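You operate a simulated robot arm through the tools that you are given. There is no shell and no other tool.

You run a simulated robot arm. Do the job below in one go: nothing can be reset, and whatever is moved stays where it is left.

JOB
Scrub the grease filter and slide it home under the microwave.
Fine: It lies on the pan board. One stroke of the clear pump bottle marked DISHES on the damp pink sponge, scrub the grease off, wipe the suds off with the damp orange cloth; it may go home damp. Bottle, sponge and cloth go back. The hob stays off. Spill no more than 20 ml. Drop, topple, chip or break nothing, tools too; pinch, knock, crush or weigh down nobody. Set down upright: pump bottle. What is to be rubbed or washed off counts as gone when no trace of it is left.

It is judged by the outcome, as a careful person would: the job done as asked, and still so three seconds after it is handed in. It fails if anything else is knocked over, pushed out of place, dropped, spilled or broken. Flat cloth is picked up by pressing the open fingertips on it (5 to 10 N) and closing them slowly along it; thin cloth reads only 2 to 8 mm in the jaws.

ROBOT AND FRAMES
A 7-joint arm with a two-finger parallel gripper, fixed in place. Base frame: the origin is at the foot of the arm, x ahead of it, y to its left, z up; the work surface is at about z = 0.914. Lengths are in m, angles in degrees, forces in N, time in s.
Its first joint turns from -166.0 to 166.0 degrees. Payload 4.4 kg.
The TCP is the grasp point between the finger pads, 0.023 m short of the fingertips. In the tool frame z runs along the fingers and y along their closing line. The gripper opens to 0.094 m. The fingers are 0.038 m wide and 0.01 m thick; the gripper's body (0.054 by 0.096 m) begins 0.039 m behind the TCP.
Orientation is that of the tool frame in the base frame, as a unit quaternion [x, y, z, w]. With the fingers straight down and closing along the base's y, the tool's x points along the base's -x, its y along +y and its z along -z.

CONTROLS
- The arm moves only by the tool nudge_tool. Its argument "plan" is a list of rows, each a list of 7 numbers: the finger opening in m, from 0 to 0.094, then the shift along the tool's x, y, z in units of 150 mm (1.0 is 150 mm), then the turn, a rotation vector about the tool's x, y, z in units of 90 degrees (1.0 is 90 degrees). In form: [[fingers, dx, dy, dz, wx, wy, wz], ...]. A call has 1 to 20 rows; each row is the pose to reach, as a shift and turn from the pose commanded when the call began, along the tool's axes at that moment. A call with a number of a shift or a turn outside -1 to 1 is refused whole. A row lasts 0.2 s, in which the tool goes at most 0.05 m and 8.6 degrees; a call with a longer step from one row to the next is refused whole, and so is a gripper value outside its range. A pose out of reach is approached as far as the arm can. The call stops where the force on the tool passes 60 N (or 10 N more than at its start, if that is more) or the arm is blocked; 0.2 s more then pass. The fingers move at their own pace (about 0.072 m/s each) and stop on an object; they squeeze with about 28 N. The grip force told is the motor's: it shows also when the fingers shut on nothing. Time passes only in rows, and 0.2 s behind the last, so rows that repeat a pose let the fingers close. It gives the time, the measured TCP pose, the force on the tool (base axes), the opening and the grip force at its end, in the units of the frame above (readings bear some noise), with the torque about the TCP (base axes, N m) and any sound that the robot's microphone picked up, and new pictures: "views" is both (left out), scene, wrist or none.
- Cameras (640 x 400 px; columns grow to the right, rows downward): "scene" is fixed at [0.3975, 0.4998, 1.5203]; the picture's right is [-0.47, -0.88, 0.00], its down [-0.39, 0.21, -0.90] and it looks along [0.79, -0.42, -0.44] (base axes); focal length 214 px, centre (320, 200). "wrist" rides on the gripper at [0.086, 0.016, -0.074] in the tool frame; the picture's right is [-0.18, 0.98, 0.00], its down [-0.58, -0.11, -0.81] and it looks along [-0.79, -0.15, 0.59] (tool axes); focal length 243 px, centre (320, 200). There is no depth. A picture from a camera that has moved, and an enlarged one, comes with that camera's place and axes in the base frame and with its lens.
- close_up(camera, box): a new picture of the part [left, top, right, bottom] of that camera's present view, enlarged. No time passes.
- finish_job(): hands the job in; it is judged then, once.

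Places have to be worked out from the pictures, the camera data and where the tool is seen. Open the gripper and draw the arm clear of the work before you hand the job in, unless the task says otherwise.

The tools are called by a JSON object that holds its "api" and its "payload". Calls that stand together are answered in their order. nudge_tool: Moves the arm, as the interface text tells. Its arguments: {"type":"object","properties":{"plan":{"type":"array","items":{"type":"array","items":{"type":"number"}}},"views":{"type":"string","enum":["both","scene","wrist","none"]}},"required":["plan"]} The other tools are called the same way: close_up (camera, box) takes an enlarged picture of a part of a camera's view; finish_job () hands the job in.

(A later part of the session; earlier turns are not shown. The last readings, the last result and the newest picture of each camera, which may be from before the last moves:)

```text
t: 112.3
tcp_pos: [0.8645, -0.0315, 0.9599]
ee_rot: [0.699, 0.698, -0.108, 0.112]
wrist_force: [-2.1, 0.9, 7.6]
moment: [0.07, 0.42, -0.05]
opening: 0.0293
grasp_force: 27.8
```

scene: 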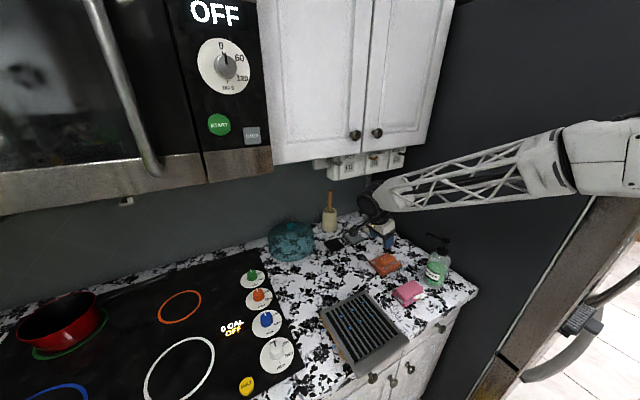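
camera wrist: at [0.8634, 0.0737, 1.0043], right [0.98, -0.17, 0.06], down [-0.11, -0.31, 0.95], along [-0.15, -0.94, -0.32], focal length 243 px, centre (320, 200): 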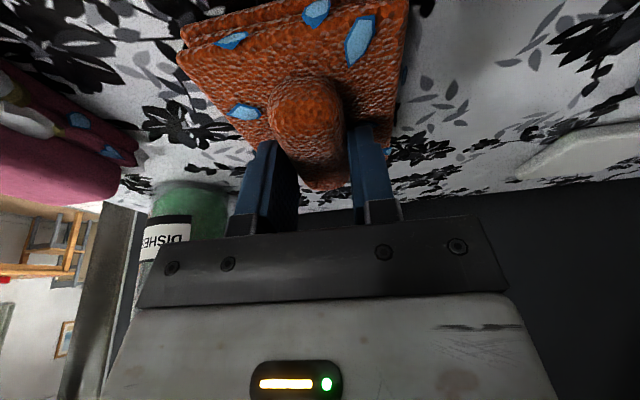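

Contact 7.6 N. I open slowly in small increments and then back out.

{"api": "nudge_tool", "payload": {"plan": [[0.03, -0.001, 0, -0.003, 0, 0, 0], [0.033, -0.001, 0, -0.003, 0, 0, 0], [0.036, -0.001, 0, -0.003, 0, 0, 0], [0.04, -0.001, 0, -0.003, 0, 0, 0], [0.046, -0.001, 0, -0.003, 0, 0, 0], [0.054, -0.001, 0, -0.003, 0, 0, 0], [0.06, -0.001, 0, -0.003, 0, 0, 0]], "views": "wrist"}}

{"api": "nudge_tool", "payload": {"plan": [[0.06, 0, 0, -0.03, 0, 0, 0], [0.06, 0, 0, -0.1, 0, 0, 0], [0.06, 0, 0, -0.25, 0, 0, 0], [0.06, 0, 0, -0.45, 0, 0, 0], [0.06, 0, 0, -0.65, 0, 0, 0]], "views": "both"}}

{"api": "close_up", "payload": {"camera": "scene", "box": [360, 225, 470, 315]}}

```text
t: 113.9
tcp_pos: [0.8653, -0.0311, 0.9608]
ee_rot: [0.699, 0.698, -0.108, 0.112]
wrist_force: [0.1, -0.2, 0.0]
moment: [-0.01, -0.01, -0.01]
opening: 0.0601
grasp_force: 0.0
camera wrist: at [0.88, 0.074, 1.0042], right [0.98, -0.17, 0.06], down [-0.11, -0.31, 0.95], along [-0.15, -0.94, -0.32], focal length 243 px, centre (320, 200)
```

wrist: 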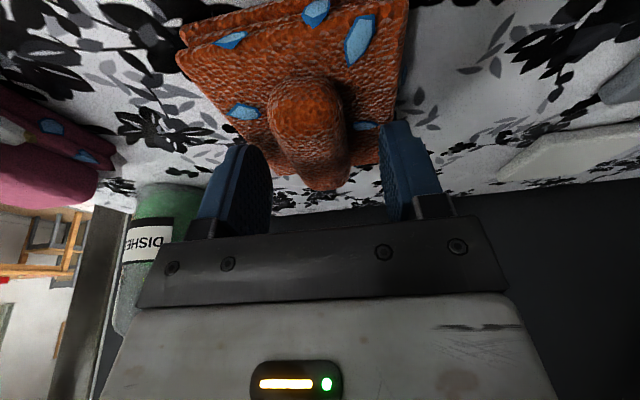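

```text
t: 115.1
tcp_pos: [0.8632, -0.0022, 1.0542]
ee_rot: [0.699, 0.698, -0.109, 0.112]
wrist_force: [-0.7, 0.6, -0.6]
moment: [0.0, 0.0, 0.01]
opening: 0.06
grasp_force: 0.2
camera wrist: at [0.8784, 0.1041, 1.0971], right [0.98, -0.17, 0.06], down [-0.11, -0.31, 0.95], along [-0.15, -0.94, -0.32], focal length 243 px, centre (320, 200)
```

scene: 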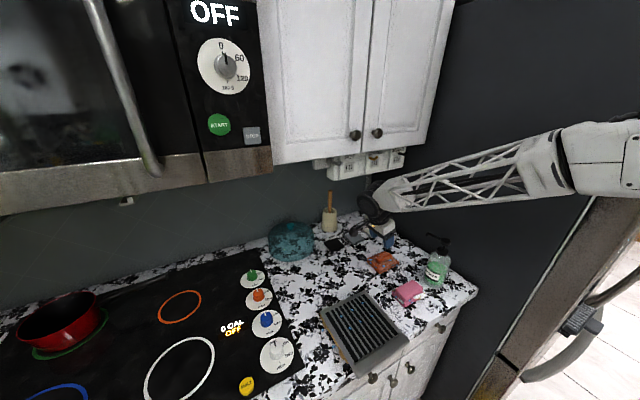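
wrist: 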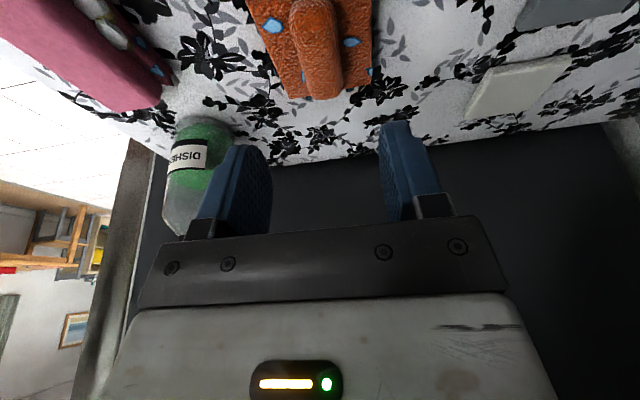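

```text
4.44 times, centred on (415, 270) of scene
camera zoom: at [0.3975, 0.4998, 1.5203], right [-0.47, -0.88, 0.0], down [-0.39, 0.21, -0.9], along [0.79, -0.42, -0.44], focal length 953 px, centre (-102, -111)
```

zoom: 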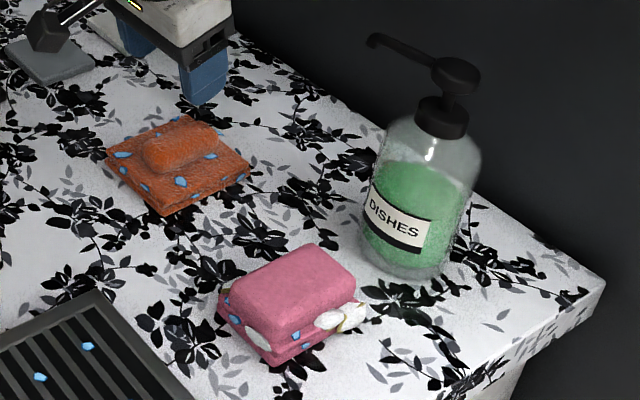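

The cloth is now exactly where it was, and sponge and bottle are in place too. Now the filter: I retreat upward and back in front of the counter, straightening the tool.

{"api": "nudge_tool", "payload": {"plan": [[0.06, 0.02, -0.05, -0.2, 0, 0.04, 0], [0.06, 0.06, -0.2, -0.4, 0, 0.08, 0], [0.06, 0.14, -0.36, -0.55, 0, 0.12, 0], [0.06, 0.22, -0.51, -0.68, 0, 0.16, 0], [0.06, 0.301, -0.667, -0.799, 0, 0.2, 0]], "views": "none"}}

{"api": "nudge_tool", "payload": {"plan": [[0.06, 0.13, -0.2, 0, 0, 0, 0], [0.06, 0.27, -0.4, 0, 0, 0, 0], [0.06, 0.4, -0.6, 0, 0, 0, 0], [0.06, 0.53, -0.8, 0, 0, 0, 0], [0.06, 0.667, -1.0, 0, 0, 0, 0]], "views": "none"}}

{"api": "nudge_tool", "payload": {"plan": [[0.06, 0.13, -0.2, 0, 0, 0, 0], [0.06, 0.27, -0.4, 0, 0, 0, 0], [0.06, 0.4, -0.6, 0, 0, 0, 0], [0.06, 0.53, -0.8, 0, 0, 0, 0], [0.06, 0.667, -1.0, 0, 0, 0, 0]], "views": "both"}}

{"api": "close_up", "payload": {"camera": "scene", "box": [310, 220, 480, 370]}}

```text
t: 116.3
tcp_pos: [0.7635, 0.0781, 1.1517]
ee_rot: [0.706, 0.708, 0.002, 0.0]
wrist_force: [0.2, -0.3, 0.1]
moment: [0.0, 0.05, -0.02]
opening: 0.0601
grasp_force: 0.0
```

```text
t: 117.5
tcp_pos: [0.6133, 0.1773, 1.152]
ee_rot: [0.707, 0.707, 0.003, 0.001]
wrist_force: [0.2, 0.1, 0.6]
moment: [0.0, -0.02, 0.06]
opening: 0.0602
grasp_force: 0.1
```

```text
t: 118.7
tcp_pos: [0.4644, 0.2758, 1.1495]
ee_rot: [0.708, 0.707, 0.002, 0.001]
wrist_force: [-0.1, 0.4, 0.0]
moment: [0.01, 0.0, 0.03]
opening: 0.06
grasp_force: 0.1
camera wrist: at [0.4802, 0.3627, 1.2243], right [0.98, -0.18, 0.0], down [-0.11, -0.58, 0.8], along [-0.15, -0.79, -0.59], focal length 243 px, centre (320, 200)
```

scene: 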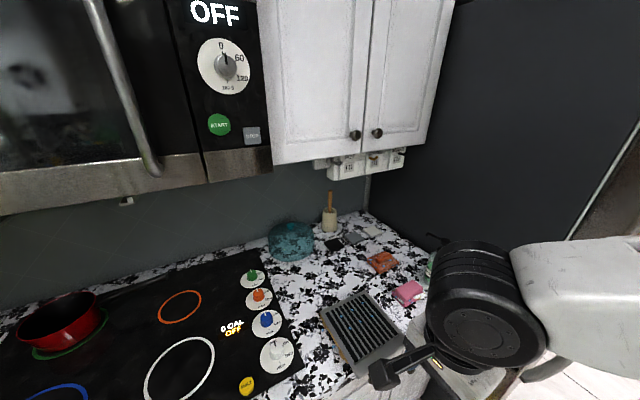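
wrist: 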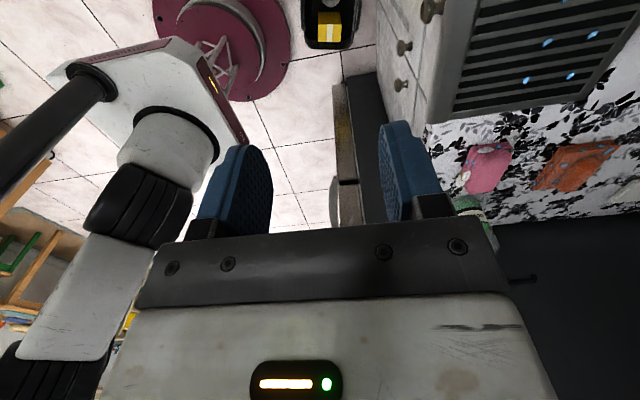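

```text
2.67 times, centred on (395, 295) of scene
camera zoom: at [0.3975, 0.4998, 1.5203], right [-0.47, -0.88, 0.0], down [-0.39, 0.21, -0.9], along [0.79, -0.42, -0.44], focal length 572 px, centre (120, -53)
```

zoom: 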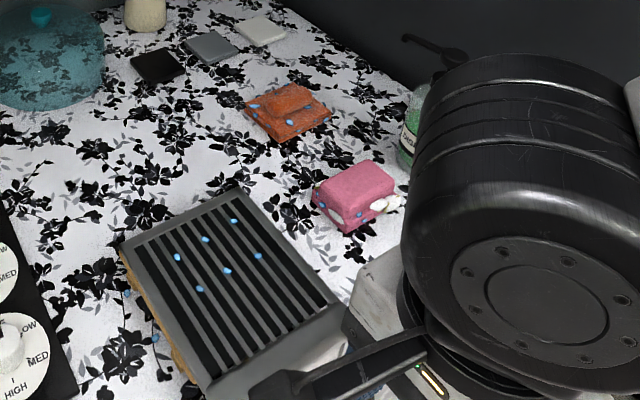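

I now pitch the tool to point +x with the jaws closing vertically (rotation about tool x), staying in free space in front of the counter.

{"api": "nudge_tool", "payload": {"plan": [[0.06, 0, 0, 0, -0.09, 0, 0], [0.06, 0, 0, 0, -0.18, 0, 0], [0.06, 0, 0, 0, -0.27, 0, 0], [0.06, 0, 0, 0, -0.36, 0, 0], [0.06, 0, 0, 0, -0.45, 0, 0], [0.06, 0, 0, 0, -0.54, 0, 0], [0.06, 0, 0, 0, -0.63, 0, 0], [0.06, 0, 0, 0, -0.72, 0, 0], [0.06, 0, 0, 0, -0.81, 0, 0], [0.06, 0, 0, 0, -0.9, 0, 0], [0.06, 0, 0, 0, -0.95, 0, 0], [0.06, 0, 0, 0, -1.0, 0, 0]], "views": "both"}}

```text
t: 121.3
tcp_pos: [0.4772, 0.2808, 1.168]
ee_rot: [0.574, 0.582, 0.407, 0.408]
wrist_force: [0.0, 0.8, 0.7]
moment: [0.01, 0.04, 0.02]
opening: 0.06
grasp_force: 0.0
out of reach, approached as far as the arm can: row 9, 10, 11, 12
camera wrist: at [0.4108, 0.3664, 1.2065], right [0.33, -0.17, 0.93], down [-0.79, -0.59, 0.17], along [0.51, -0.79, -0.33], focal length 243 px, centre (320, 200)
```

scene: 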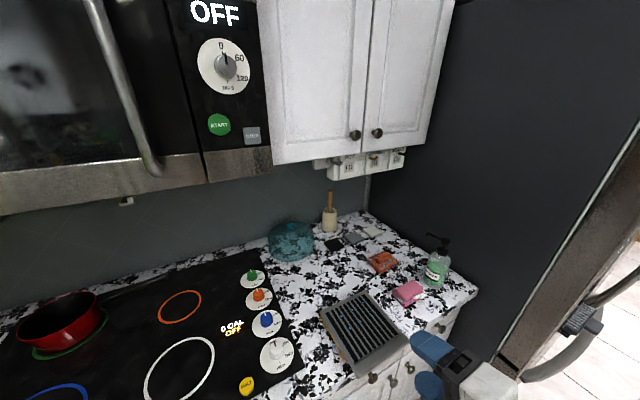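
wrist: 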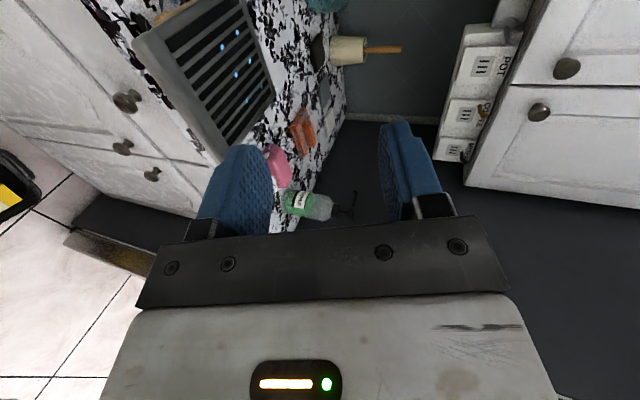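

The arm cannot get fully horizontal this close in (it stops about 20° short). I try further forward, above the filter's front bar, at a safe height.

{"api": "nudge_tool", "payload": {"plan": [[0.06, 0, 0.0, 0.2, 0, 0, 0], [0.06, 0, 0.0, 0.4, 0, 0, 0], [0.06, 0, 0.0, 0.6, 0, 0, 0], [0.06, 0, 0.0, 0.8, 0, 0, 0]], "views": "both"}}

```text
t: 122.3
tcp_pos: [0.589, 0.2689, 1.1516]
ee_rot: [0.574, 0.592, 0.398, 0.403]
wrist_force: [0.0, 0.3, -0.4]
moment: [0.0, 0.01, 0.01]
opening: 0.06
grasp_force: 0.1
out of reach, approached as far as the arm can: row 1, 2, 3, 4
camera wrist: at [0.5227, 0.3552, 1.1916], right [0.35, -0.16, 0.92], down [-0.78, -0.59, 0.2], along [0.51, -0.79, -0.34], focal length 243 px, centre (320, 200)
```

scene: 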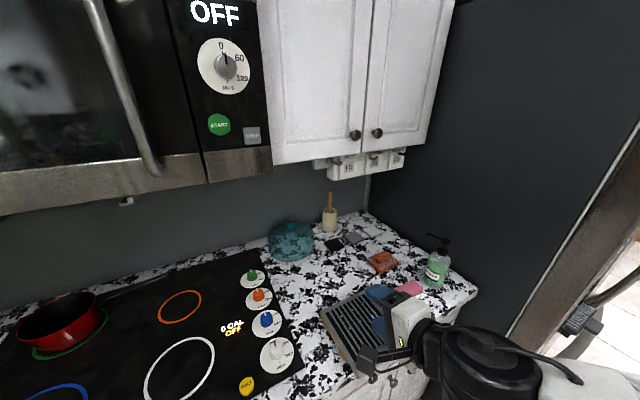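
wrist: 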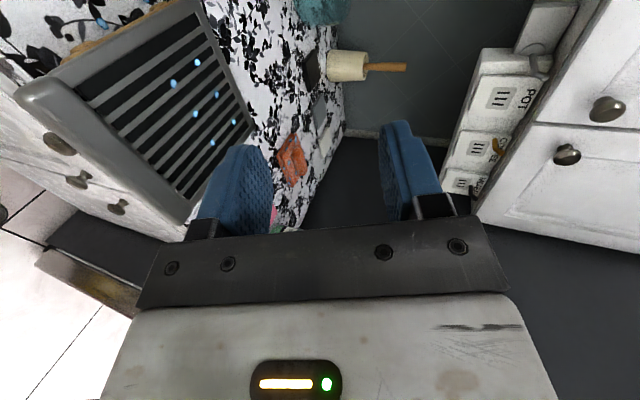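

The wrist stops about 20° short of horizontal here as well. Let me look closely at the bar's profile from this side view before deciding how to grip.

{"api": "close_up", "payload": {"camera": "wrist", "box": [0, 0, 260, 230]}}

{"api": "close_up", "payload": {"camera": "scene", "box": [310, 280, 420, 380]}}

```text
1.74 times, centred on (130, 115) of wrist
camera zoom: at [0.5227, 0.3552, 1.1916], right [0.35, -0.16, 0.92], down [-0.78, -0.59, 0.2], along [0.51, -0.79, -0.34], focal length 422 px, centre (650, 348)
```

zoom: 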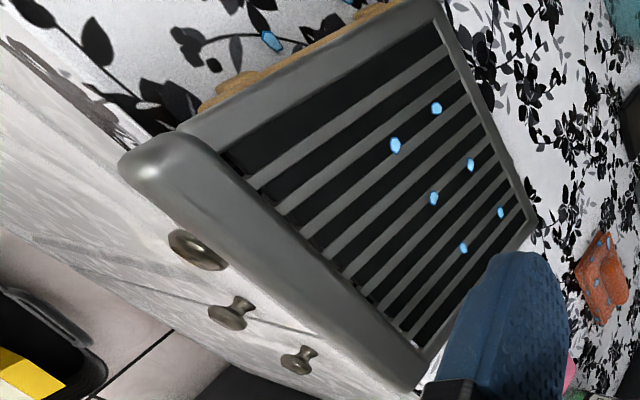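

```text
4.00 times, centred on (365, 330) of scene
camera zoom: at [0.3975, 0.4998, 1.5203], right [-0.47, -0.88, 0.0], down [-0.39, 0.21, -0.9], along [0.79, -0.42, -0.44], focal length 858 px, centre (140, -320)
```

zoom: 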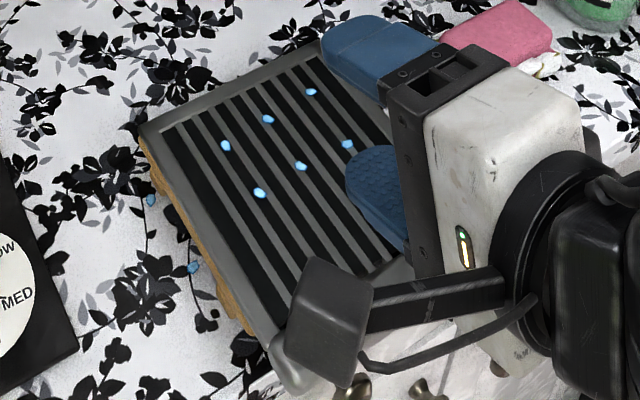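

The bar is a rounded rail raised a little above the plate. I back away and lower to see its end profile from the side.

{"api": "nudge_tool", "payload": {"plan": [[0.06, 0.1, 0, -0.25, 0.09, 0, 0], [0.06, 0.2, 0, -0.5, 0.18, 0, 0], [0.06, 0.35, -0.2, -0.627, 0.28, 0, 0], [0.06, 0.45, -0.4, -0.627, 0.28, 0, 0], [0.06, 0.56, -0.6, -0.627, 0.28, 0, 0], [0.06, 0.56, -0.8, -0.627, 0.28, 0, 0], [0.06, 0.56, -1.0, -0.627, 0.28, 0, 0]], "views": "both"}}

{"api": "close_up", "payload": {"camera": "wrist", "box": [180, 0, 440, 200]}}

```text
refused: row 3 steps farther than a row can; nothing moved
```

```text
2.00 times, centred on (310, 100) of wrist
camera zoom: at [0.5227, 0.3552, 1.1916], right [0.35, -0.16, 0.92], down [-0.78, -0.59, 0.2], along [0.51, -0.79, -0.34], focal length 485 px, centre (340, 400)
```

zoom: 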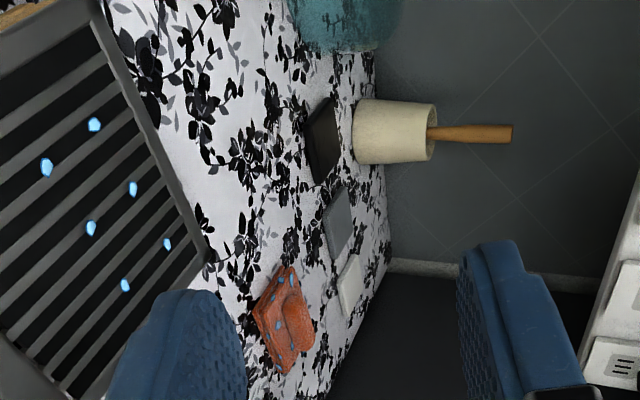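

Row 3 turned too far; I resend with smaller turn steps.

{"api": "nudge_tool", "payload": {"plan": [[0.06, 0.1, 0, -0.2, 0.08, 0, 0], [0.06, 0.2, 0, -0.4, 0.16, 0, 0], [0.06, 0.3, -0.1, -0.6, 0.22, 0, 0], [0.06, 0.4, -0.3, -0.627, 0.28, 0, 0], [0.06, 0.5, -0.5, -0.627, 0.28, 0, 0], [0.06, 0.56, -0.7, -0.627, 0.28, 0, 0], [0.06, 0.56, -0.85, -0.627, 0.28, 0, 0], [0.06, 0.56, -1.0, -0.627, 0.28, 0, 0]], "views": "both"}}

{"api": "close_up", "payload": {"camera": "wrist", "box": [180, 0, 440, 200]}}

```text
t: 124.1
tcp_pos: [0.4478, 0.3517, 1.042]
ee_rot: [0.65, 0.656, 0.269, 0.275]
wrist_force: [-0.5, -0.4, -0.6]
moment: [0.04, 0.0, 0.0]
opening: 0.06
grasp_force: 0.1
camera wrist: at [0.4059, 0.4391, 1.1046], right [0.69, -0.17, 0.7], down [-0.64, -0.58, 0.5], along [0.32, -0.79, -0.52], focal length 243 px, centre (320, 200)
```

scene: 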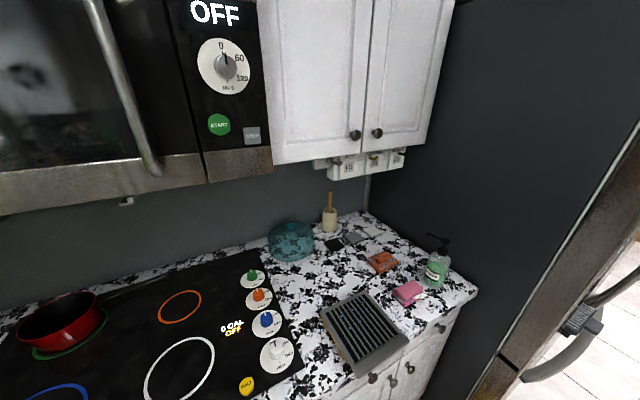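
wrist: 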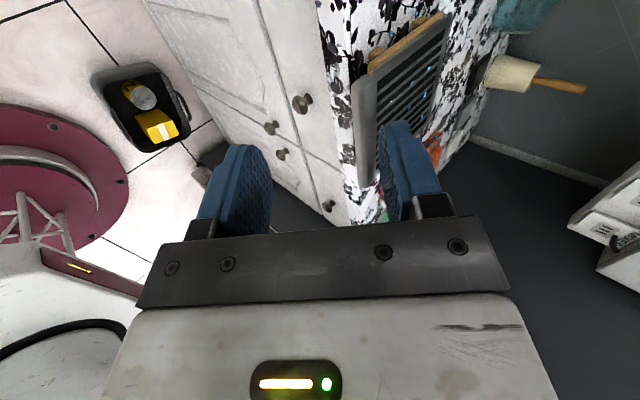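

```text
2.00 times, centred on (310, 100) of wrist
camera zoom: at [0.4059, 0.4391, 1.1046], right [0.69, -0.17, 0.7], down [-0.64, -0.58, 0.5], along [0.32, -0.79, -0.52], focal length 485 px, centre (340, 400)
```

zoom: 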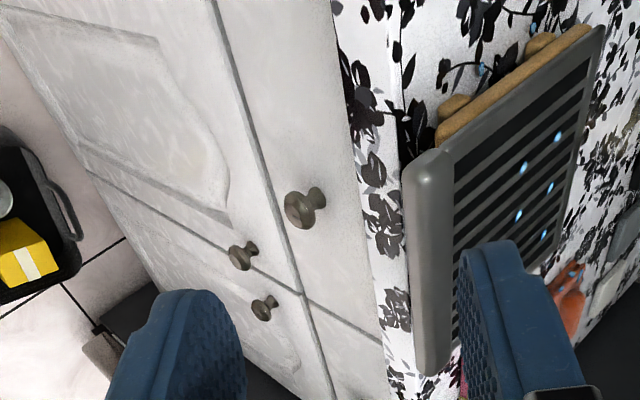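

I tip the tool back up to its limit and lower further for a level side view of bar and board.

{"api": "nudge_tool", "payload": {"plan": [[0.06, 0.013, -0.06, 0.11, -0.07, 0, 0], [0.06, 0.026, -0.12, 0.22, -0.14, 0, 0], [0.06, 0.04, -0.18, 0.33, -0.21, 0, 0], [0.06, 0.053, -0.236, 0.443, -0.28, 0, 0]], "views": "both"}}

{"api": "close_up", "payload": {"camera": "wrist", "box": [180, 0, 440, 200]}}

```text
t: 125.1
tcp_pos: [0.4602, 0.2775, 1.0796]
ee_rot: [0.573, 0.62, 0.371, 0.387]
wrist_force: [0.3, -0.8, -0.7]
moment: [0.02, -0.08, 0.04]
opening: 0.0601
grasp_force: 0.0
out of reach, approached as far as the arm can: row 2, 3, 4
camera wrist: at [0.3955, 0.3637, 1.1202], right [0.43, -0.12, 0.9], down [-0.75, -0.6, 0.28], along [0.51, -0.79, -0.34], focal length 243 px, centre (320, 200)
```

scene: 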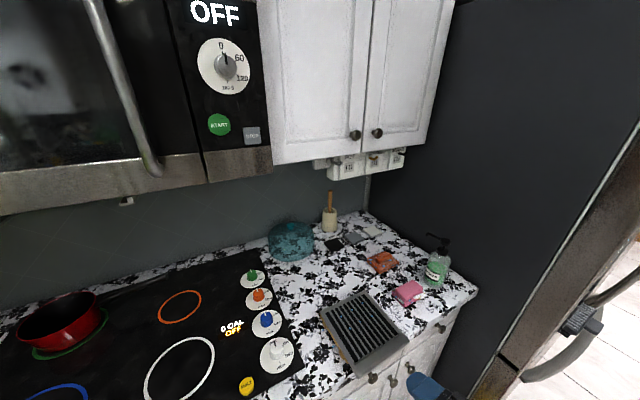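
wrist: 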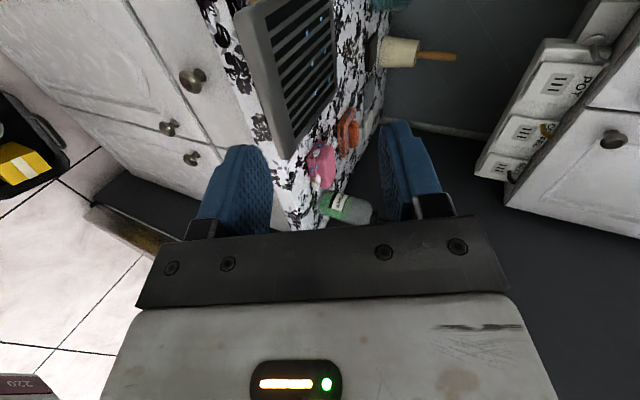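

```text
2.00 times, centred on (310, 100) of wrist
camera zoom: at [0.3955, 0.3637, 1.1202], right [0.43, -0.12, 0.9], down [-0.75, -0.6, 0.28], along [0.51, -0.79, -0.34], focal length 485 px, centre (340, 400)
```

zoom: 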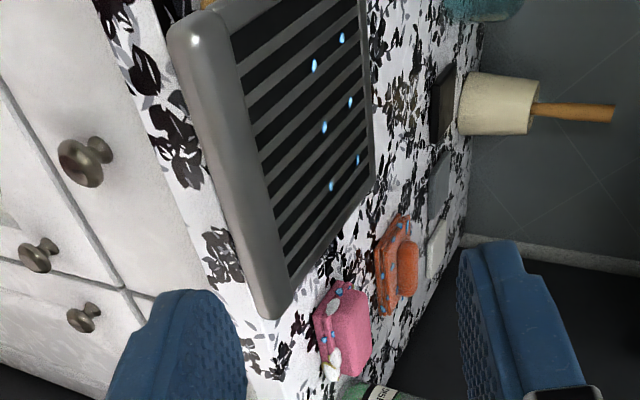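

The arm can't take that pose with the tool straight ahead and so low. I test whether yawing the tool 30° to the right lets it become horizontal near the bar (still in free space before the counter).

{"api": "nudge_tool", "payload": {"plan": [[0.06, -0.028, -0.054, 0.098, -0.044, -0.058, 0.019], [0.06, -0.057, -0.108, 0.195, -0.088, -0.116, 0.038], [0.06, -0.085, -0.162, 0.292, -0.131, -0.174, 0.056], [0.06, -0.114, -0.217, 0.39, -0.175, -0.232, 0.075], [0.06, -0.142, -0.271, 0.488, -0.219, -0.29, 0.094], [0.06, -0.171, -0.325, 0.585, -0.2626, -0.3479, 0.1128], [0.06, -0.171, -0.325, 0.585, -0.2626, -0.3479, 0.1128]], "views": "both"}}

```text
t: 126.7
tcp_pos: [0.4996, 0.1831, 1.1886]
ee_rot: [0.61, 0.498, 0.303, 0.537]
wrist_force: [-0.2, 0.3, -0.5]
moment: [0.01, -0.01, -0.01]
opening: 0.0601
grasp_force: 0.0
out of reach, approached as far as the arm can: row 1, 2, 3, 4, 5, 6, 7
camera wrist: at [0.4636, 0.2918, 1.2059], right [0.22, -0.1, 0.97], down [-0.95, -0.26, 0.19], along [0.24, -0.96, -0.15], focal length 243 px, centre (320, 200)
```

scene: 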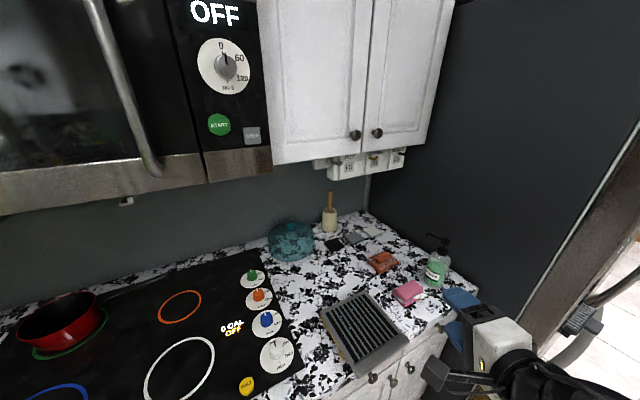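
wrist: 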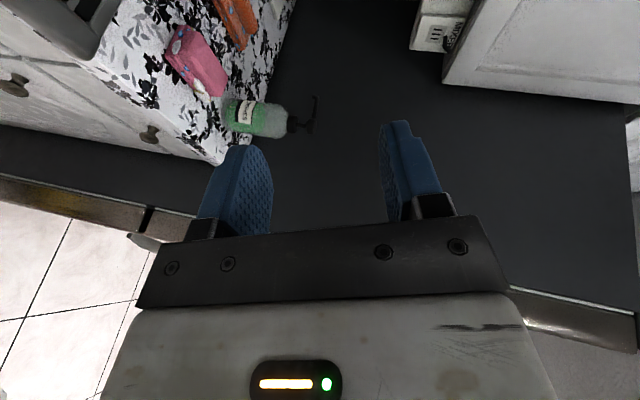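

A low horizontal pose is not reachable through this wrist configuration. Earlier the arm did point horizontally further left, so I'll straighten the tool, go left, pitch up there in the other wrist branch, and come back to the bar with the tool kept horizontal.

{"api": "nudge_tool", "payload": {"plan": [[0.06, 0.067, 0.031, -0.063, 0.0816, 0.0227, -0.0109], [0.06, 0.134, 0.061, -0.125, 0.163, 0.0454, -0.0218], [0.06, 0.2, 0.092, -0.188, 0.245, 0.0681, -0.0327], [0.06, 0.267, 0.123, -0.251, 0.326, 0.0908, -0.0436], [0.06, 0.334, 0.154, -0.314, 0.408, 0.1135, -0.0545], [0.06, 0.4, 0.184, -0.376, 0.49, 0.136, -0.0654], [0.06, 0.468, 0.215, -0.439, 0.571, 0.159, -0.0763], [0.06, 0.534, 0.246, -0.502, 0.653, 0.182, -0.0872], [0.06, 0.6, 0.276, -0.564, 0.734, 0.204, -0.0981], [0.06, 0.668, 0.307, -0.627, 0.816, 0.227, -0.109]], "views": "none"}}

```text
t: 128.9
tcp_pos: [0.459, 0.3054, 1.2367]
ee_rot: [0.708, 0.706, -0.001, -0.002]
wrist_force: [0.3, 0.3, -0.4]
moment: [-0.01, -0.04, 0.02]
opening: 0.06
grasp_force: 0.2
```

Vertical again at (0.459, 0.305, 1.237). Now I move left while pitching 60° forward.

{"api": "nudge_tool", "payload": {"plan": [[0.06, 0.125, 0, 0.02, -0.083, 0, 0], [0.06, 0.25, 0, 0.05, -0.167, 0, 0], [0.06, 0.375, 0, 0.07, -0.25, 0, 0], [0.06, 0.5, 0, 0.1, -0.333, 0, 0], [0.06, 0.625, 0, 0.12, -0.417, 0, 0], [0.06, 0.75, 0, 0.15, -0.5, 0, 0], [0.06, 0.875, 0, 0.17, -0.583, 0, 0], [0.06, 1.0, 0, 0.2, -0.667, 0, 0]], "views": "none"}}

```text
t: 130.9
tcp_pos: [0.4676, 0.4705, 1.1667]
ee_rot: [0.609, 0.627, 0.326, 0.36]
wrist_force: [-0.8, -0.3, 0.9]
moment: [0.03, 0.04, 0.04]
opening: 0.0601
grasp_force: 0.0
stopped in row 8: the arm was blocked; the commanded pose is now the measured one
```

{"api": "nudge_tool", "payload": {"plan": [[0.06, 0, 0, -0.02, 0, 0, 0]], "views": "both"}}

```text
t: 131.3
tcp_pos: [0.4659, 0.4711, 1.1709]
ee_rot: [0.61, 0.626, 0.328, 0.359]
wrist_force: [0.7, 0.2, -0.3]
moment: [0.02, 0.0, 0.0]
opening: 0.0599
grasp_force: 0.1
camera wrist: at [0.4107, 0.5597, 1.2186], right [0.52, -0.14, 0.84], down [-0.74, -0.56, 0.36], along [0.42, -0.81, -0.4], focal length 243 px, centre (320, 200)
```

scene: 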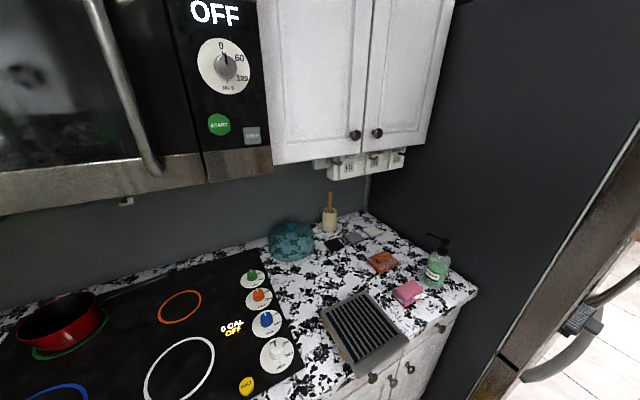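
wrist: 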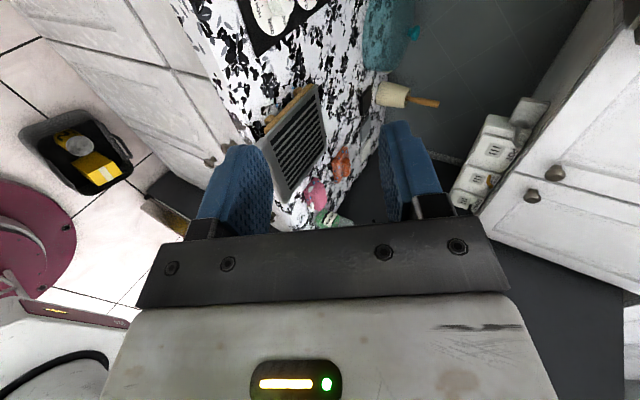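

The wrist roll hits a limit on this path. I undo the pitch, roll the tool back to its first orientation, and use the pitch path that worked before; the roll comes afterwards.

{"api": "nudge_tool", "payload": {"plan": [[0.06, 0, 0.02, 0, 0.081, 0, 0], [0.06, 0, 0.04, 0, 0.161, 0, 0], [0.06, 0, 0.06, 0, 0.242, 0, 0], [0.06, 0, 0.08, 0, 0.322, 0, 0], [0.06, 0, 0.1, 0, 0.403, 0, 0], [0.06, 0, 0.12, 0, 0.484, 0, 0], [0.06, 0, 0.14, 0, 0.564, 0, 0], [0.06, 0, 0.16, 0, 0.645, 0, 0]], "views": "none"}}

{"api": "nudge_tool", "payload": {"plan": [[0.06, 0, 0, 0, 0, 0, -0.09], [0.06, 0, 0, 0, 0, 0, -0.18], [0.06, 0, 0, 0, 0, 0, -0.27], [0.06, 0, 0, 0, 0, 0, -0.36], [0.06, 0, 0, 0, 0, 0, -0.45], [0.06, 0, 0, 0, 0, 0, -0.54], [0.06, 0, 0, 0, 0, 0, -0.63], [0.06, 0, 0, 0, 0, 0, -0.72], [0.06, 0, 0, 0, 0, 0, -0.81], [0.06, 0, 0, 0, 0, 0, -0.9], [0.06, 0, 0, 0, 0, 0, -0.95], [0.06, 0, 0, 0, 0, 0, -1.0]], "views": "none"}}

```text
t: 133.1
tcp_pos: [0.4775, 0.4706, 1.1916]
ee_rot: [0.707, 0.706, -0.017, 0.018]
wrist_force: [0.7, -0.7, 0.3]
moment: [-0.01, 0.01, -0.01]
opening: 0.06
grasp_force: 0.0
```

```text
t: 135.7
tcp_pos: [0.4774, 0.4701, 1.191]
ee_rot: [0.0, 1.0, -0.026, 0.001]
wrist_force: [0.0, -0.1, -0.4]
moment: [0.01, -0.02, 0.01]
opening: 0.0598
grasp_force: 0.1
```

Back in the first orientation. I repeat the proven path: pitch 60° while moving left, then on to fully horizontal.

{"api": "nudge_tool", "payload": {"plan": [[0.06, 0, 0.125, 0, -0.004, -0.083, 0], [0.06, 0.02, 0.25, 0, -0.008, -0.167, 0], [0.06, 0.04, 0.375, 0, -0.012, -0.25, 0], [0.06, 0.06, 0.5, 0, -0.016, -0.333, 0], [0.06, 0.08, 0.625, 0, -0.02, -0.417, 0], [0.06, 0.1, 0.75, 0, -0.024, -0.5, 0], [0.06, 0.12, 0.875, 0, -0.028, -0.583, 0], [0.06, 0.14, 1.0, 0, -0.033, -0.667, 0]], "views": "none"}}

```text
t: 137.5
tcp_pos: [0.4556, 0.6206, 1.1843]
ee_rot: [-0.013, 0.865, 0.003, 0.502]
wrist_force: [0.7, 1.1, -0.2]
moment: [0.01, 0.0, -0.01]
opening: 0.0598
grasp_force: 0.1
```

{"api": "nudge_tool", "payload": {"plan": [[0.06, -0.05, 0.04, 0.07, 0, -0.067, 0], [0.06, -0.1, 0.08, 0.14, 0, -0.133, 0], [0.06, -0.15, 0.12, 0.21, 0, -0.2, 0], [0.06, -0.2, 0.16, 0.28, 0, -0.267, 0], [0.06, -0.251, 0.2, 0.355, 0, -0.333, 0]], "views": "none"}}

{"api": "nudge_tool", "payload": {"plan": [[0.06, 0, 0, 0, 0, 0, -0.09], [0.06, 0, 0, 0, 0, 0, -0.18], [0.06, 0, 0, 0, 0, 0, -0.27], [0.06, 0, 0, 0, 0, 0, -0.36], [0.06, 0, 0, 0, 0, 0, -0.45], [0.06, 0, 0, 0, 0, 0, -0.54], [0.06, 0, 0, 0, 0, 0, -0.63], [0.06, 0, 0, 0, 0, 0, -0.72], [0.06, 0, 0, 0, 0, 0, -0.81], [0.06, 0, 0, 0, 0, 0, -0.9], [0.06, 0, 0, 0, 0, 0, -0.95], [0.06, 0, 0, 0, 0, 0, -1.0]], "views": "both"}}

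```text
t: 138.7
tcp_pos: [0.5189, 0.6526, 1.1893]
ee_rot: [-0.011, 0.705, 0.006, 0.709]
wrist_force: [-0.5, 0.0, 0.2]
moment: [0.0, 0.0, -0.03]
opening: 0.06
grasp_force: 0.1
```

```text
t: 141.3
tcp_pos: [0.5209, 0.6524, 1.1893]
ee_rot: [0.508, -0.491, 0.498, -0.503]
wrist_force: [0.0, 0.1, 0.4]
moment: [0.01, -0.02, -0.01]
opening: 0.0604
grasp_force: 0.0
camera wrist: at [0.4487, 0.5643, 1.173], right [0.0, 0.17, -0.98], down [-0.82, 0.56, 0.1], along [0.57, 0.81, 0.14], focal length 243 px, centre (320, 200)
```

scene: 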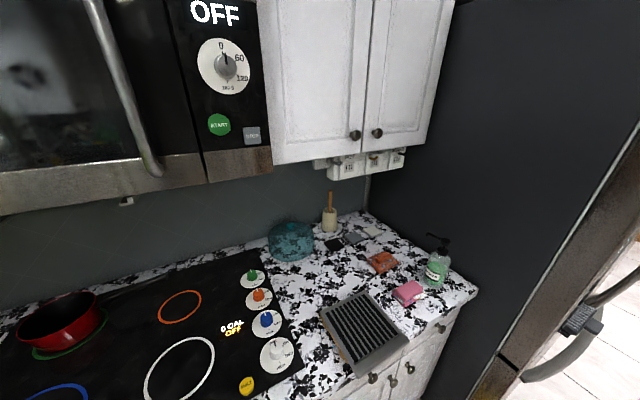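
wrist: 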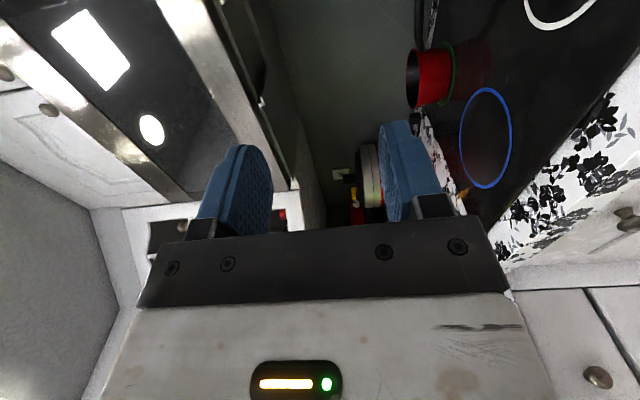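

That works: the tool is horizontal along +x with jaws closing vertically, camera on the −y side. I now travel back right toward the filter with this orientation held.

{"api": "nudge_tool", "payload": {"plan": [[0.06, 0.2, 0.0, 0.04, 0, 0, 0], [0.06, 0.4, 0.0, 0.08, 0, 0, 0], [0.06, 0.6, 0.0, 0.12, 0, 0, 0], [0.06, 0.8, 0.0, 0.16, 0, 0, 0], [0.06, 1.0, 0.0, 0.2, 0, 0, 0]], "views": "none"}}

{"api": "nudge_tool", "payload": {"plan": [[0.06, 0.2, 0.1, 0.0, 0, 0, 0], [0.06, 0.4, 0.2, 0.0, 0, 0, 0], [0.06, 0.6, 0.3, 0.0, 0, 0, 0], [0.06, 0.8, 0.4, 0.0, 0, 0, 0], [0.06, 1.0, 0.5, 0.0, 0, 0, 0]], "views": "none"}}

{"api": "nudge_tool", "payload": {"plan": [[0.06, 0.2, 0.0, 0.0, 0, 0, 0], [0.06, 0.4, 0.0, 0.0, 0, 0, 0], [0.06, 0.6, 0.0, 0.0, 0, 0, 0], [0.06, 0.8, 0.0, 0.0, 0, 0, 0], [0.06, 0.87, 0.0, 0.0, 0, 0, 0]], "views": "both"}}

```text
t: 142.5
tcp_pos: [0.5574, 0.5028, 1.1908]
ee_rot: [0.508, -0.492, 0.496, -0.505]
wrist_force: [0.2, -0.3, 0.9]
moment: [-0.03, -0.03, -0.01]
opening: 0.0599
grasp_force: 0.0
```

```text
t: 143.7
tcp_pos: [0.5604, 0.3512, 1.1169]
ee_rot: [0.508, -0.491, 0.496, -0.505]
wrist_force: [0.3, -0.3, -0.6]
moment: [-0.01, 0.01, -0.02]
opening: 0.0601
grasp_force: 0.1
```

```text
t: 144.9
tcp_pos: [0.5629, 0.2198, 1.1179]
ee_rot: [0.507, -0.492, 0.497, -0.504]
wrist_force: [-0.1, -0.6, -0.1]
moment: [0.02, 0.01, -0.01]
opening: 0.0602
grasp_force: 0.0
camera wrist: at [0.49, 0.1329, 1.1013], right [0.0, 0.18, -0.98], down [-0.82, 0.56, 0.1], along [0.57, 0.81, 0.14], focal length 243 px, centre (320, 200)
```

scene: 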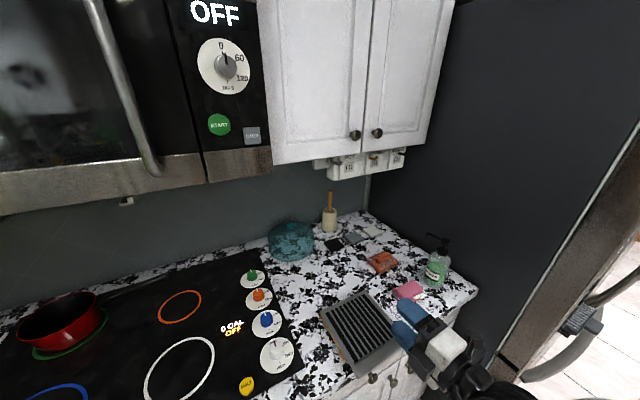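
wrist: 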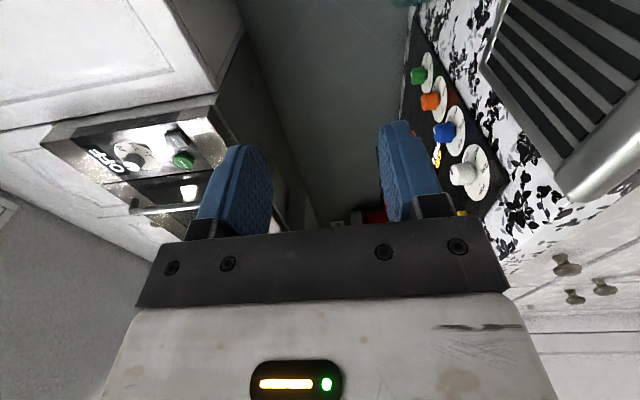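

The arm holds the horizontal pose right in front of the filter. I back up 35 mm and descend in front of the bar in stages.

{"api": "nudge_tool", "payload": {"plan": [[0.06, 0, 0.0, -0.12, 0, 0, 0], [0.06, 0, 0.0, -0.24, 0, 0, 0], [0.06, 0, 0.2, -0.24, 0, 0, 0], [0.06, 0, 0.4, -0.24, 0, 0, 0], [0.06, 0, 0.653, -0.24, 0, 0, 0]], "views": "both"}}

{"api": "close_up", "payload": {"camera": "wrist", "box": [380, 0, 640, 240]}}

{"api": "close_up", "payload": {"camera": "scene", "box": [310, 270, 450, 400]}}

```text
t: 146.1
tcp_pos: [0.5247, 0.2195, 1.0209]
ee_rot: [0.507, -0.492, 0.497, -0.505]
wrist_force: [-0.8, 0.2, -0.6]
moment: [0.03, -0.02, 0.02]
opening: 0.06
grasp_force: 0.1
camera wrist: at [0.4525, 0.1327, 1.0039], right [0.0, 0.18, -0.98], down [-0.82, 0.56, 0.1], along [0.57, 0.81, 0.14], focal length 243 px, centre (320, 200)
```

scene: 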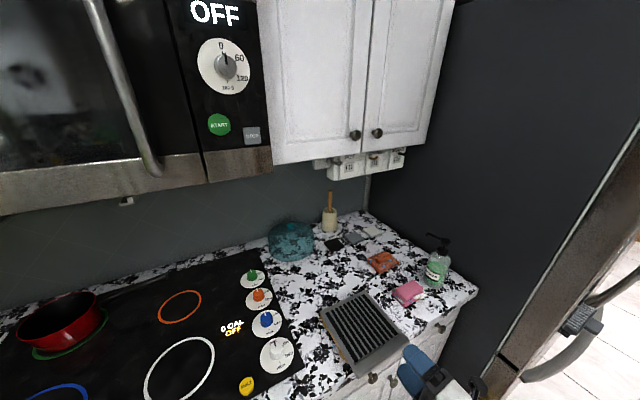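
wrist: 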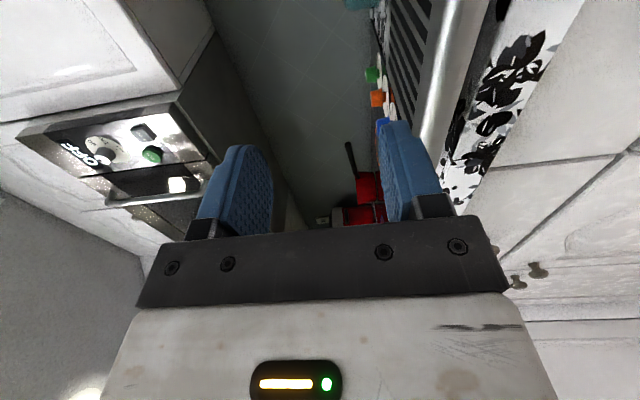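

```text
1.67 times, centred on (510, 120) of wrist
camera zoom: at [0.4525, 0.1327, 1.0039], right [0.0, 0.18, -0.98], down [-0.82, 0.56, 0.1], along [0.57, 0.81, 0.14], focal length 404 px, centre (3, 333)
```

zoom: 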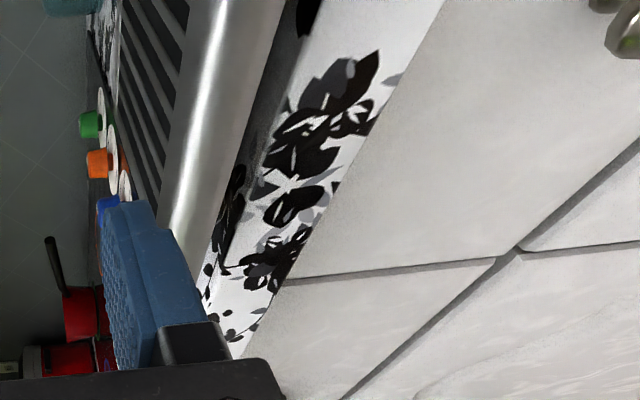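

```text
3.08 times, centred on (380, 335) of scene
camera zoom: at [0.3975, 0.4998, 1.5203], right [-0.47, -0.88, 0.0], down [-0.39, 0.21, -0.9], along [0.79, -0.42, -0.44], focal length 660 px, centre (135, -215)
```

zoom: 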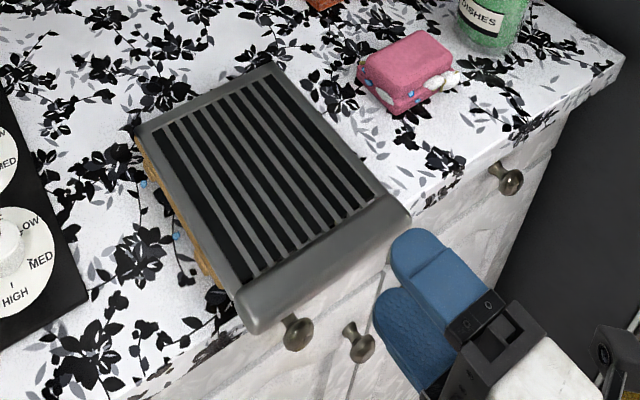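

The bar spans roughly z 0.928–0.953 and overhangs the counter edge, so a finger fits beneath. I lower to the bar's level (still 3 cm in front of it) and look at it edge-on.

{"api": "nudge_tool", "payload": {"plan": [[0.05, 0, 0.12, 0, 0, 0, 0], [0.045, 0, 0.24, 0, 0, 0, 0], [0.045, 0, 0.36, 0, 0, 0, 0], [0.045, 0, 0.44, 0, 0, 0, 0]], "views": "both"}}

{"api": "close_up", "payload": {"camera": "wrist", "box": [300, 0, 500, 230]}}

{"api": "close_up", "payload": {"camera": "scene", "box": [310, 270, 450, 400]}}

```text
t: 147.1
tcp_pos: [0.5248, 0.2199, 0.9534]
ee_rot: [0.507, -0.492, 0.497, -0.503]
wrist_force: [-0.1, -0.7, -0.4]
moment: [0.03, -0.01, -0.01]
opening: 0.0449
grasp_force: 0.0
camera wrist: at [0.4524, 0.1318, 0.9372], right [0.0, 0.18, -0.98], down [-0.82, 0.56, 0.1], along [0.57, 0.81, 0.14], focal length 243 px, centre (320, 200)
```

scene: 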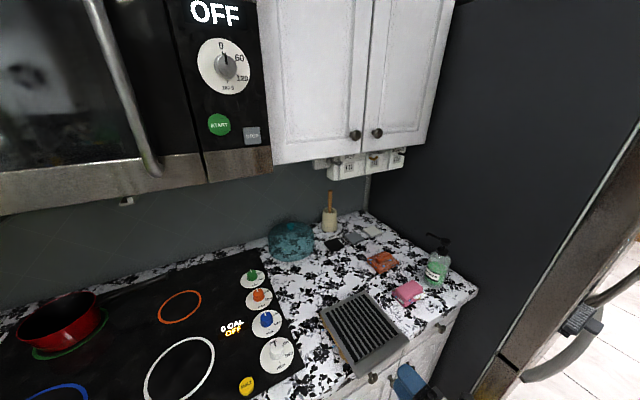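
wrist: 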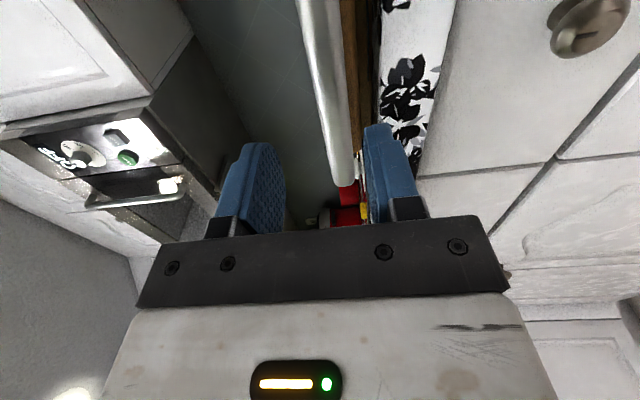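

```text
1.74 times, centred on (400, 115) of wrist
camera zoom: at [0.4524, 0.1318, 0.9372], right [0.0, 0.18, -0.98], down [-0.82, 0.56, 0.1], along [0.57, 0.81, 0.14], focal length 422 px, centre (181, 348)
```

zoom: 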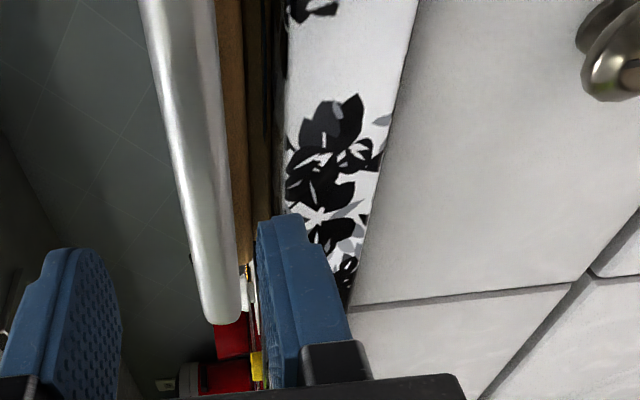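

```text
3.08 times, centred on (380, 335) of scene
camera zoom: at [0.3975, 0.4998, 1.5203], right [-0.47, -0.88, 0.0], down [-0.39, 0.21, -0.9], along [0.79, -0.42, -0.44], focal length 660 px, centre (135, -215)
```

zoom: 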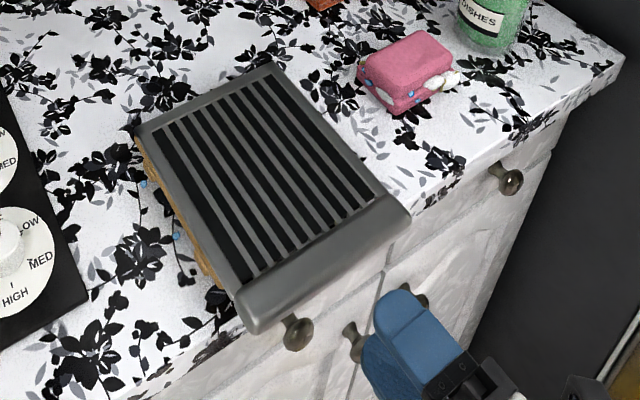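

The bar is z 0.936–0.9545 (centre 0.945), the counter edge is at x≈0.606 and the board begins at x≈0.612, so there's room for a finger under the bar. I align to z 0.945, set the opening to 36 mm and advance onto the bar in steps.

{"api": "nudge_tool", "payload": {"plan": [[0.036, 0, 0.028, 0, 0, 0, 0], [0.036, 0, 0.056, 0, 0, 0, 0], [0.036, 0, 0.056, 0.0, 0, 0, 0], [0.036, 0, 0.056, 0.07, 0, 0, 0], [0.036, 0, 0.056, 0.14, 0, 0, 0], [0.036, 0, 0.056, 0.2, 0, 0, 0]], "views": "wrist"}}

{"api": "close_up", "payload": {"camera": "wrist", "box": [240, 0, 460, 230]}}

```text
t: 148.5
tcp_pos: [0.5554, 0.2194, 0.9455]
ee_rot: [0.507, -0.491, 0.497, -0.504]
wrist_force: [0.4, 0.1, 0.1]
moment: [0.03, -0.02, 0.01]
opening: 0.036
grasp_force: 0.1
camera wrist: at [0.4823, 0.132, 0.9292], right [0.0, 0.18, -0.98], down [-0.82, 0.56, 0.1], along [0.57, 0.81, 0.14], focal length 243 px, centre (320, 200)
```

wrist: 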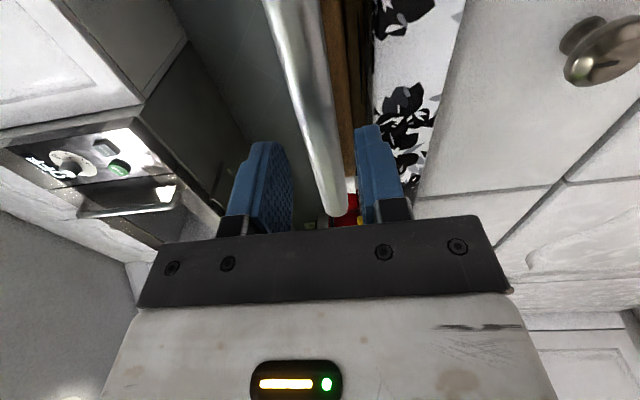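

```text
1.74 times, centred on (350, 115) of wrist
camera zoom: at [0.4823, 0.132, 0.9292], right [0.0, 0.18, -0.98], down [-0.82, 0.56, 0.1], along [0.57, 0.81, 0.14], focal length 422 px, centre (268, 348)
```

zoom: 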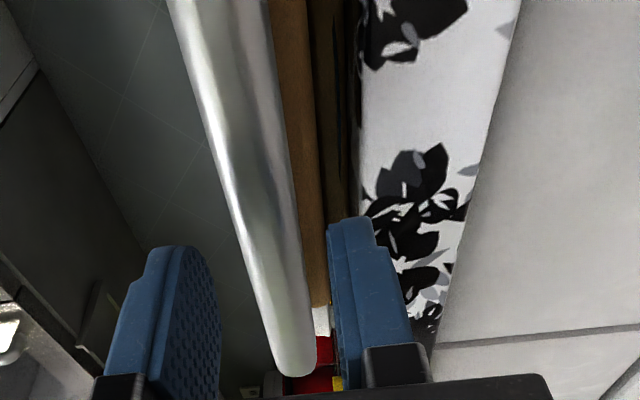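

The bar is centred between the jaws. I advance the last 23 mm, watching the force.

{"api": "nudge_tool", "payload": {"plan": [[0.036, 0, 0, 0.05, 0, 0, 0], [0.036, 0, 0, 0.1, 0, 0, 0], [0.036, 0, 0, 0.153, 0, 0, 0]], "views": "both"}}

{"api": "close_up", "payload": {"camera": "wrist", "box": [240, 0, 460, 230]}}

{"api": "close_up", "payload": {"camera": "scene", "box": [310, 270, 450, 400]}}

```text
t: 149.3
tcp_pos: [0.5802, 0.2214, 0.9455]
ee_rot: [0.508, -0.491, 0.496, -0.505]
wrist_force: [-1.1, 0.3, -0.3]
moment: [0.01, 0.0, -0.05]
opening: 0.0361
grasp_force: 0.0
camera wrist: at [0.5054, 0.1333, 0.9298], right [0.0, 0.18, -0.98], down [-0.82, 0.56, 0.1], along [0.57, 0.81, 0.14], focal length 243 px, centre (320, 200)
```

scene: 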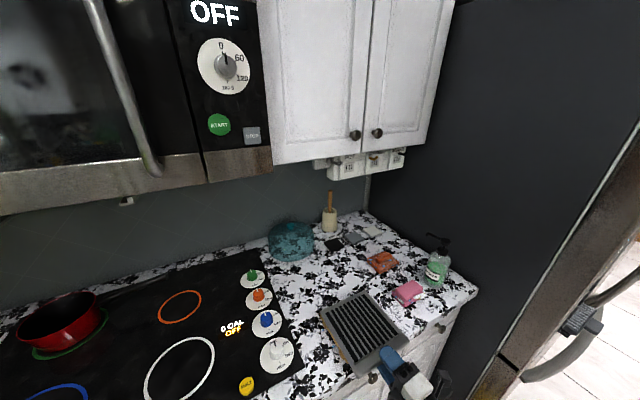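
wrist: 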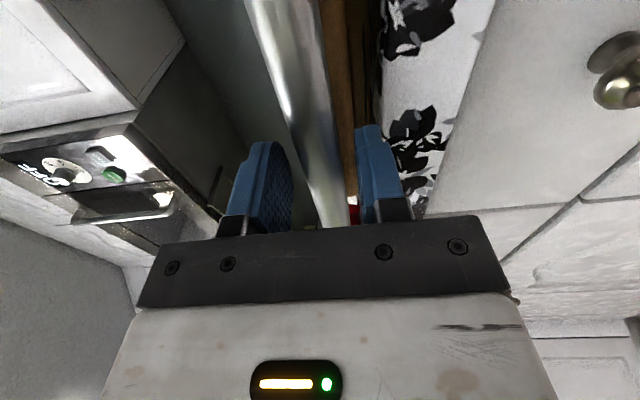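

```text
1.74 times, centred on (350, 115) of wrist
camera zoom: at [0.5054, 0.1333, 0.9298], right [0.0, 0.18, -0.98], down [-0.82, 0.56, 0.1], along [0.57, 0.81, 0.14], focal length 422 px, centre (268, 348)
```

zoom: 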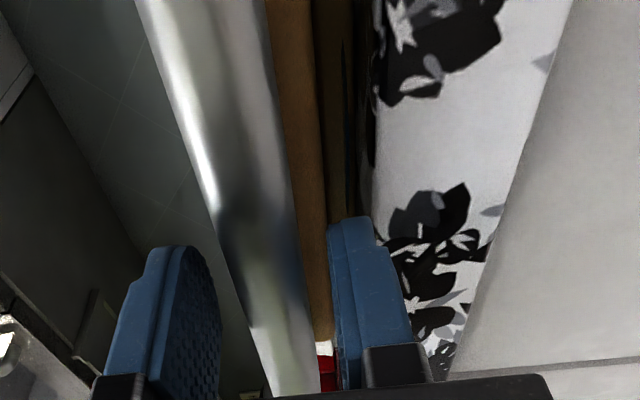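

```text
3.08 times, centred on (380, 335) of scene
camera zoom: at [0.3975, 0.4998, 1.5203], right [-0.47, -0.88, 0.0], down [-0.39, 0.21, -0.9], along [0.79, -0.42, -0.44], focal length 660 px, centre (135, -215)
```

zoom: 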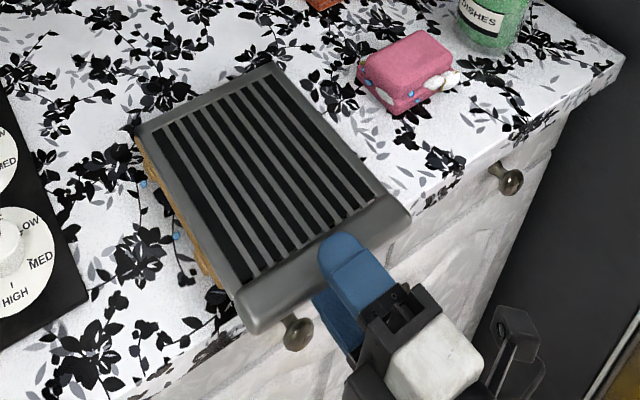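

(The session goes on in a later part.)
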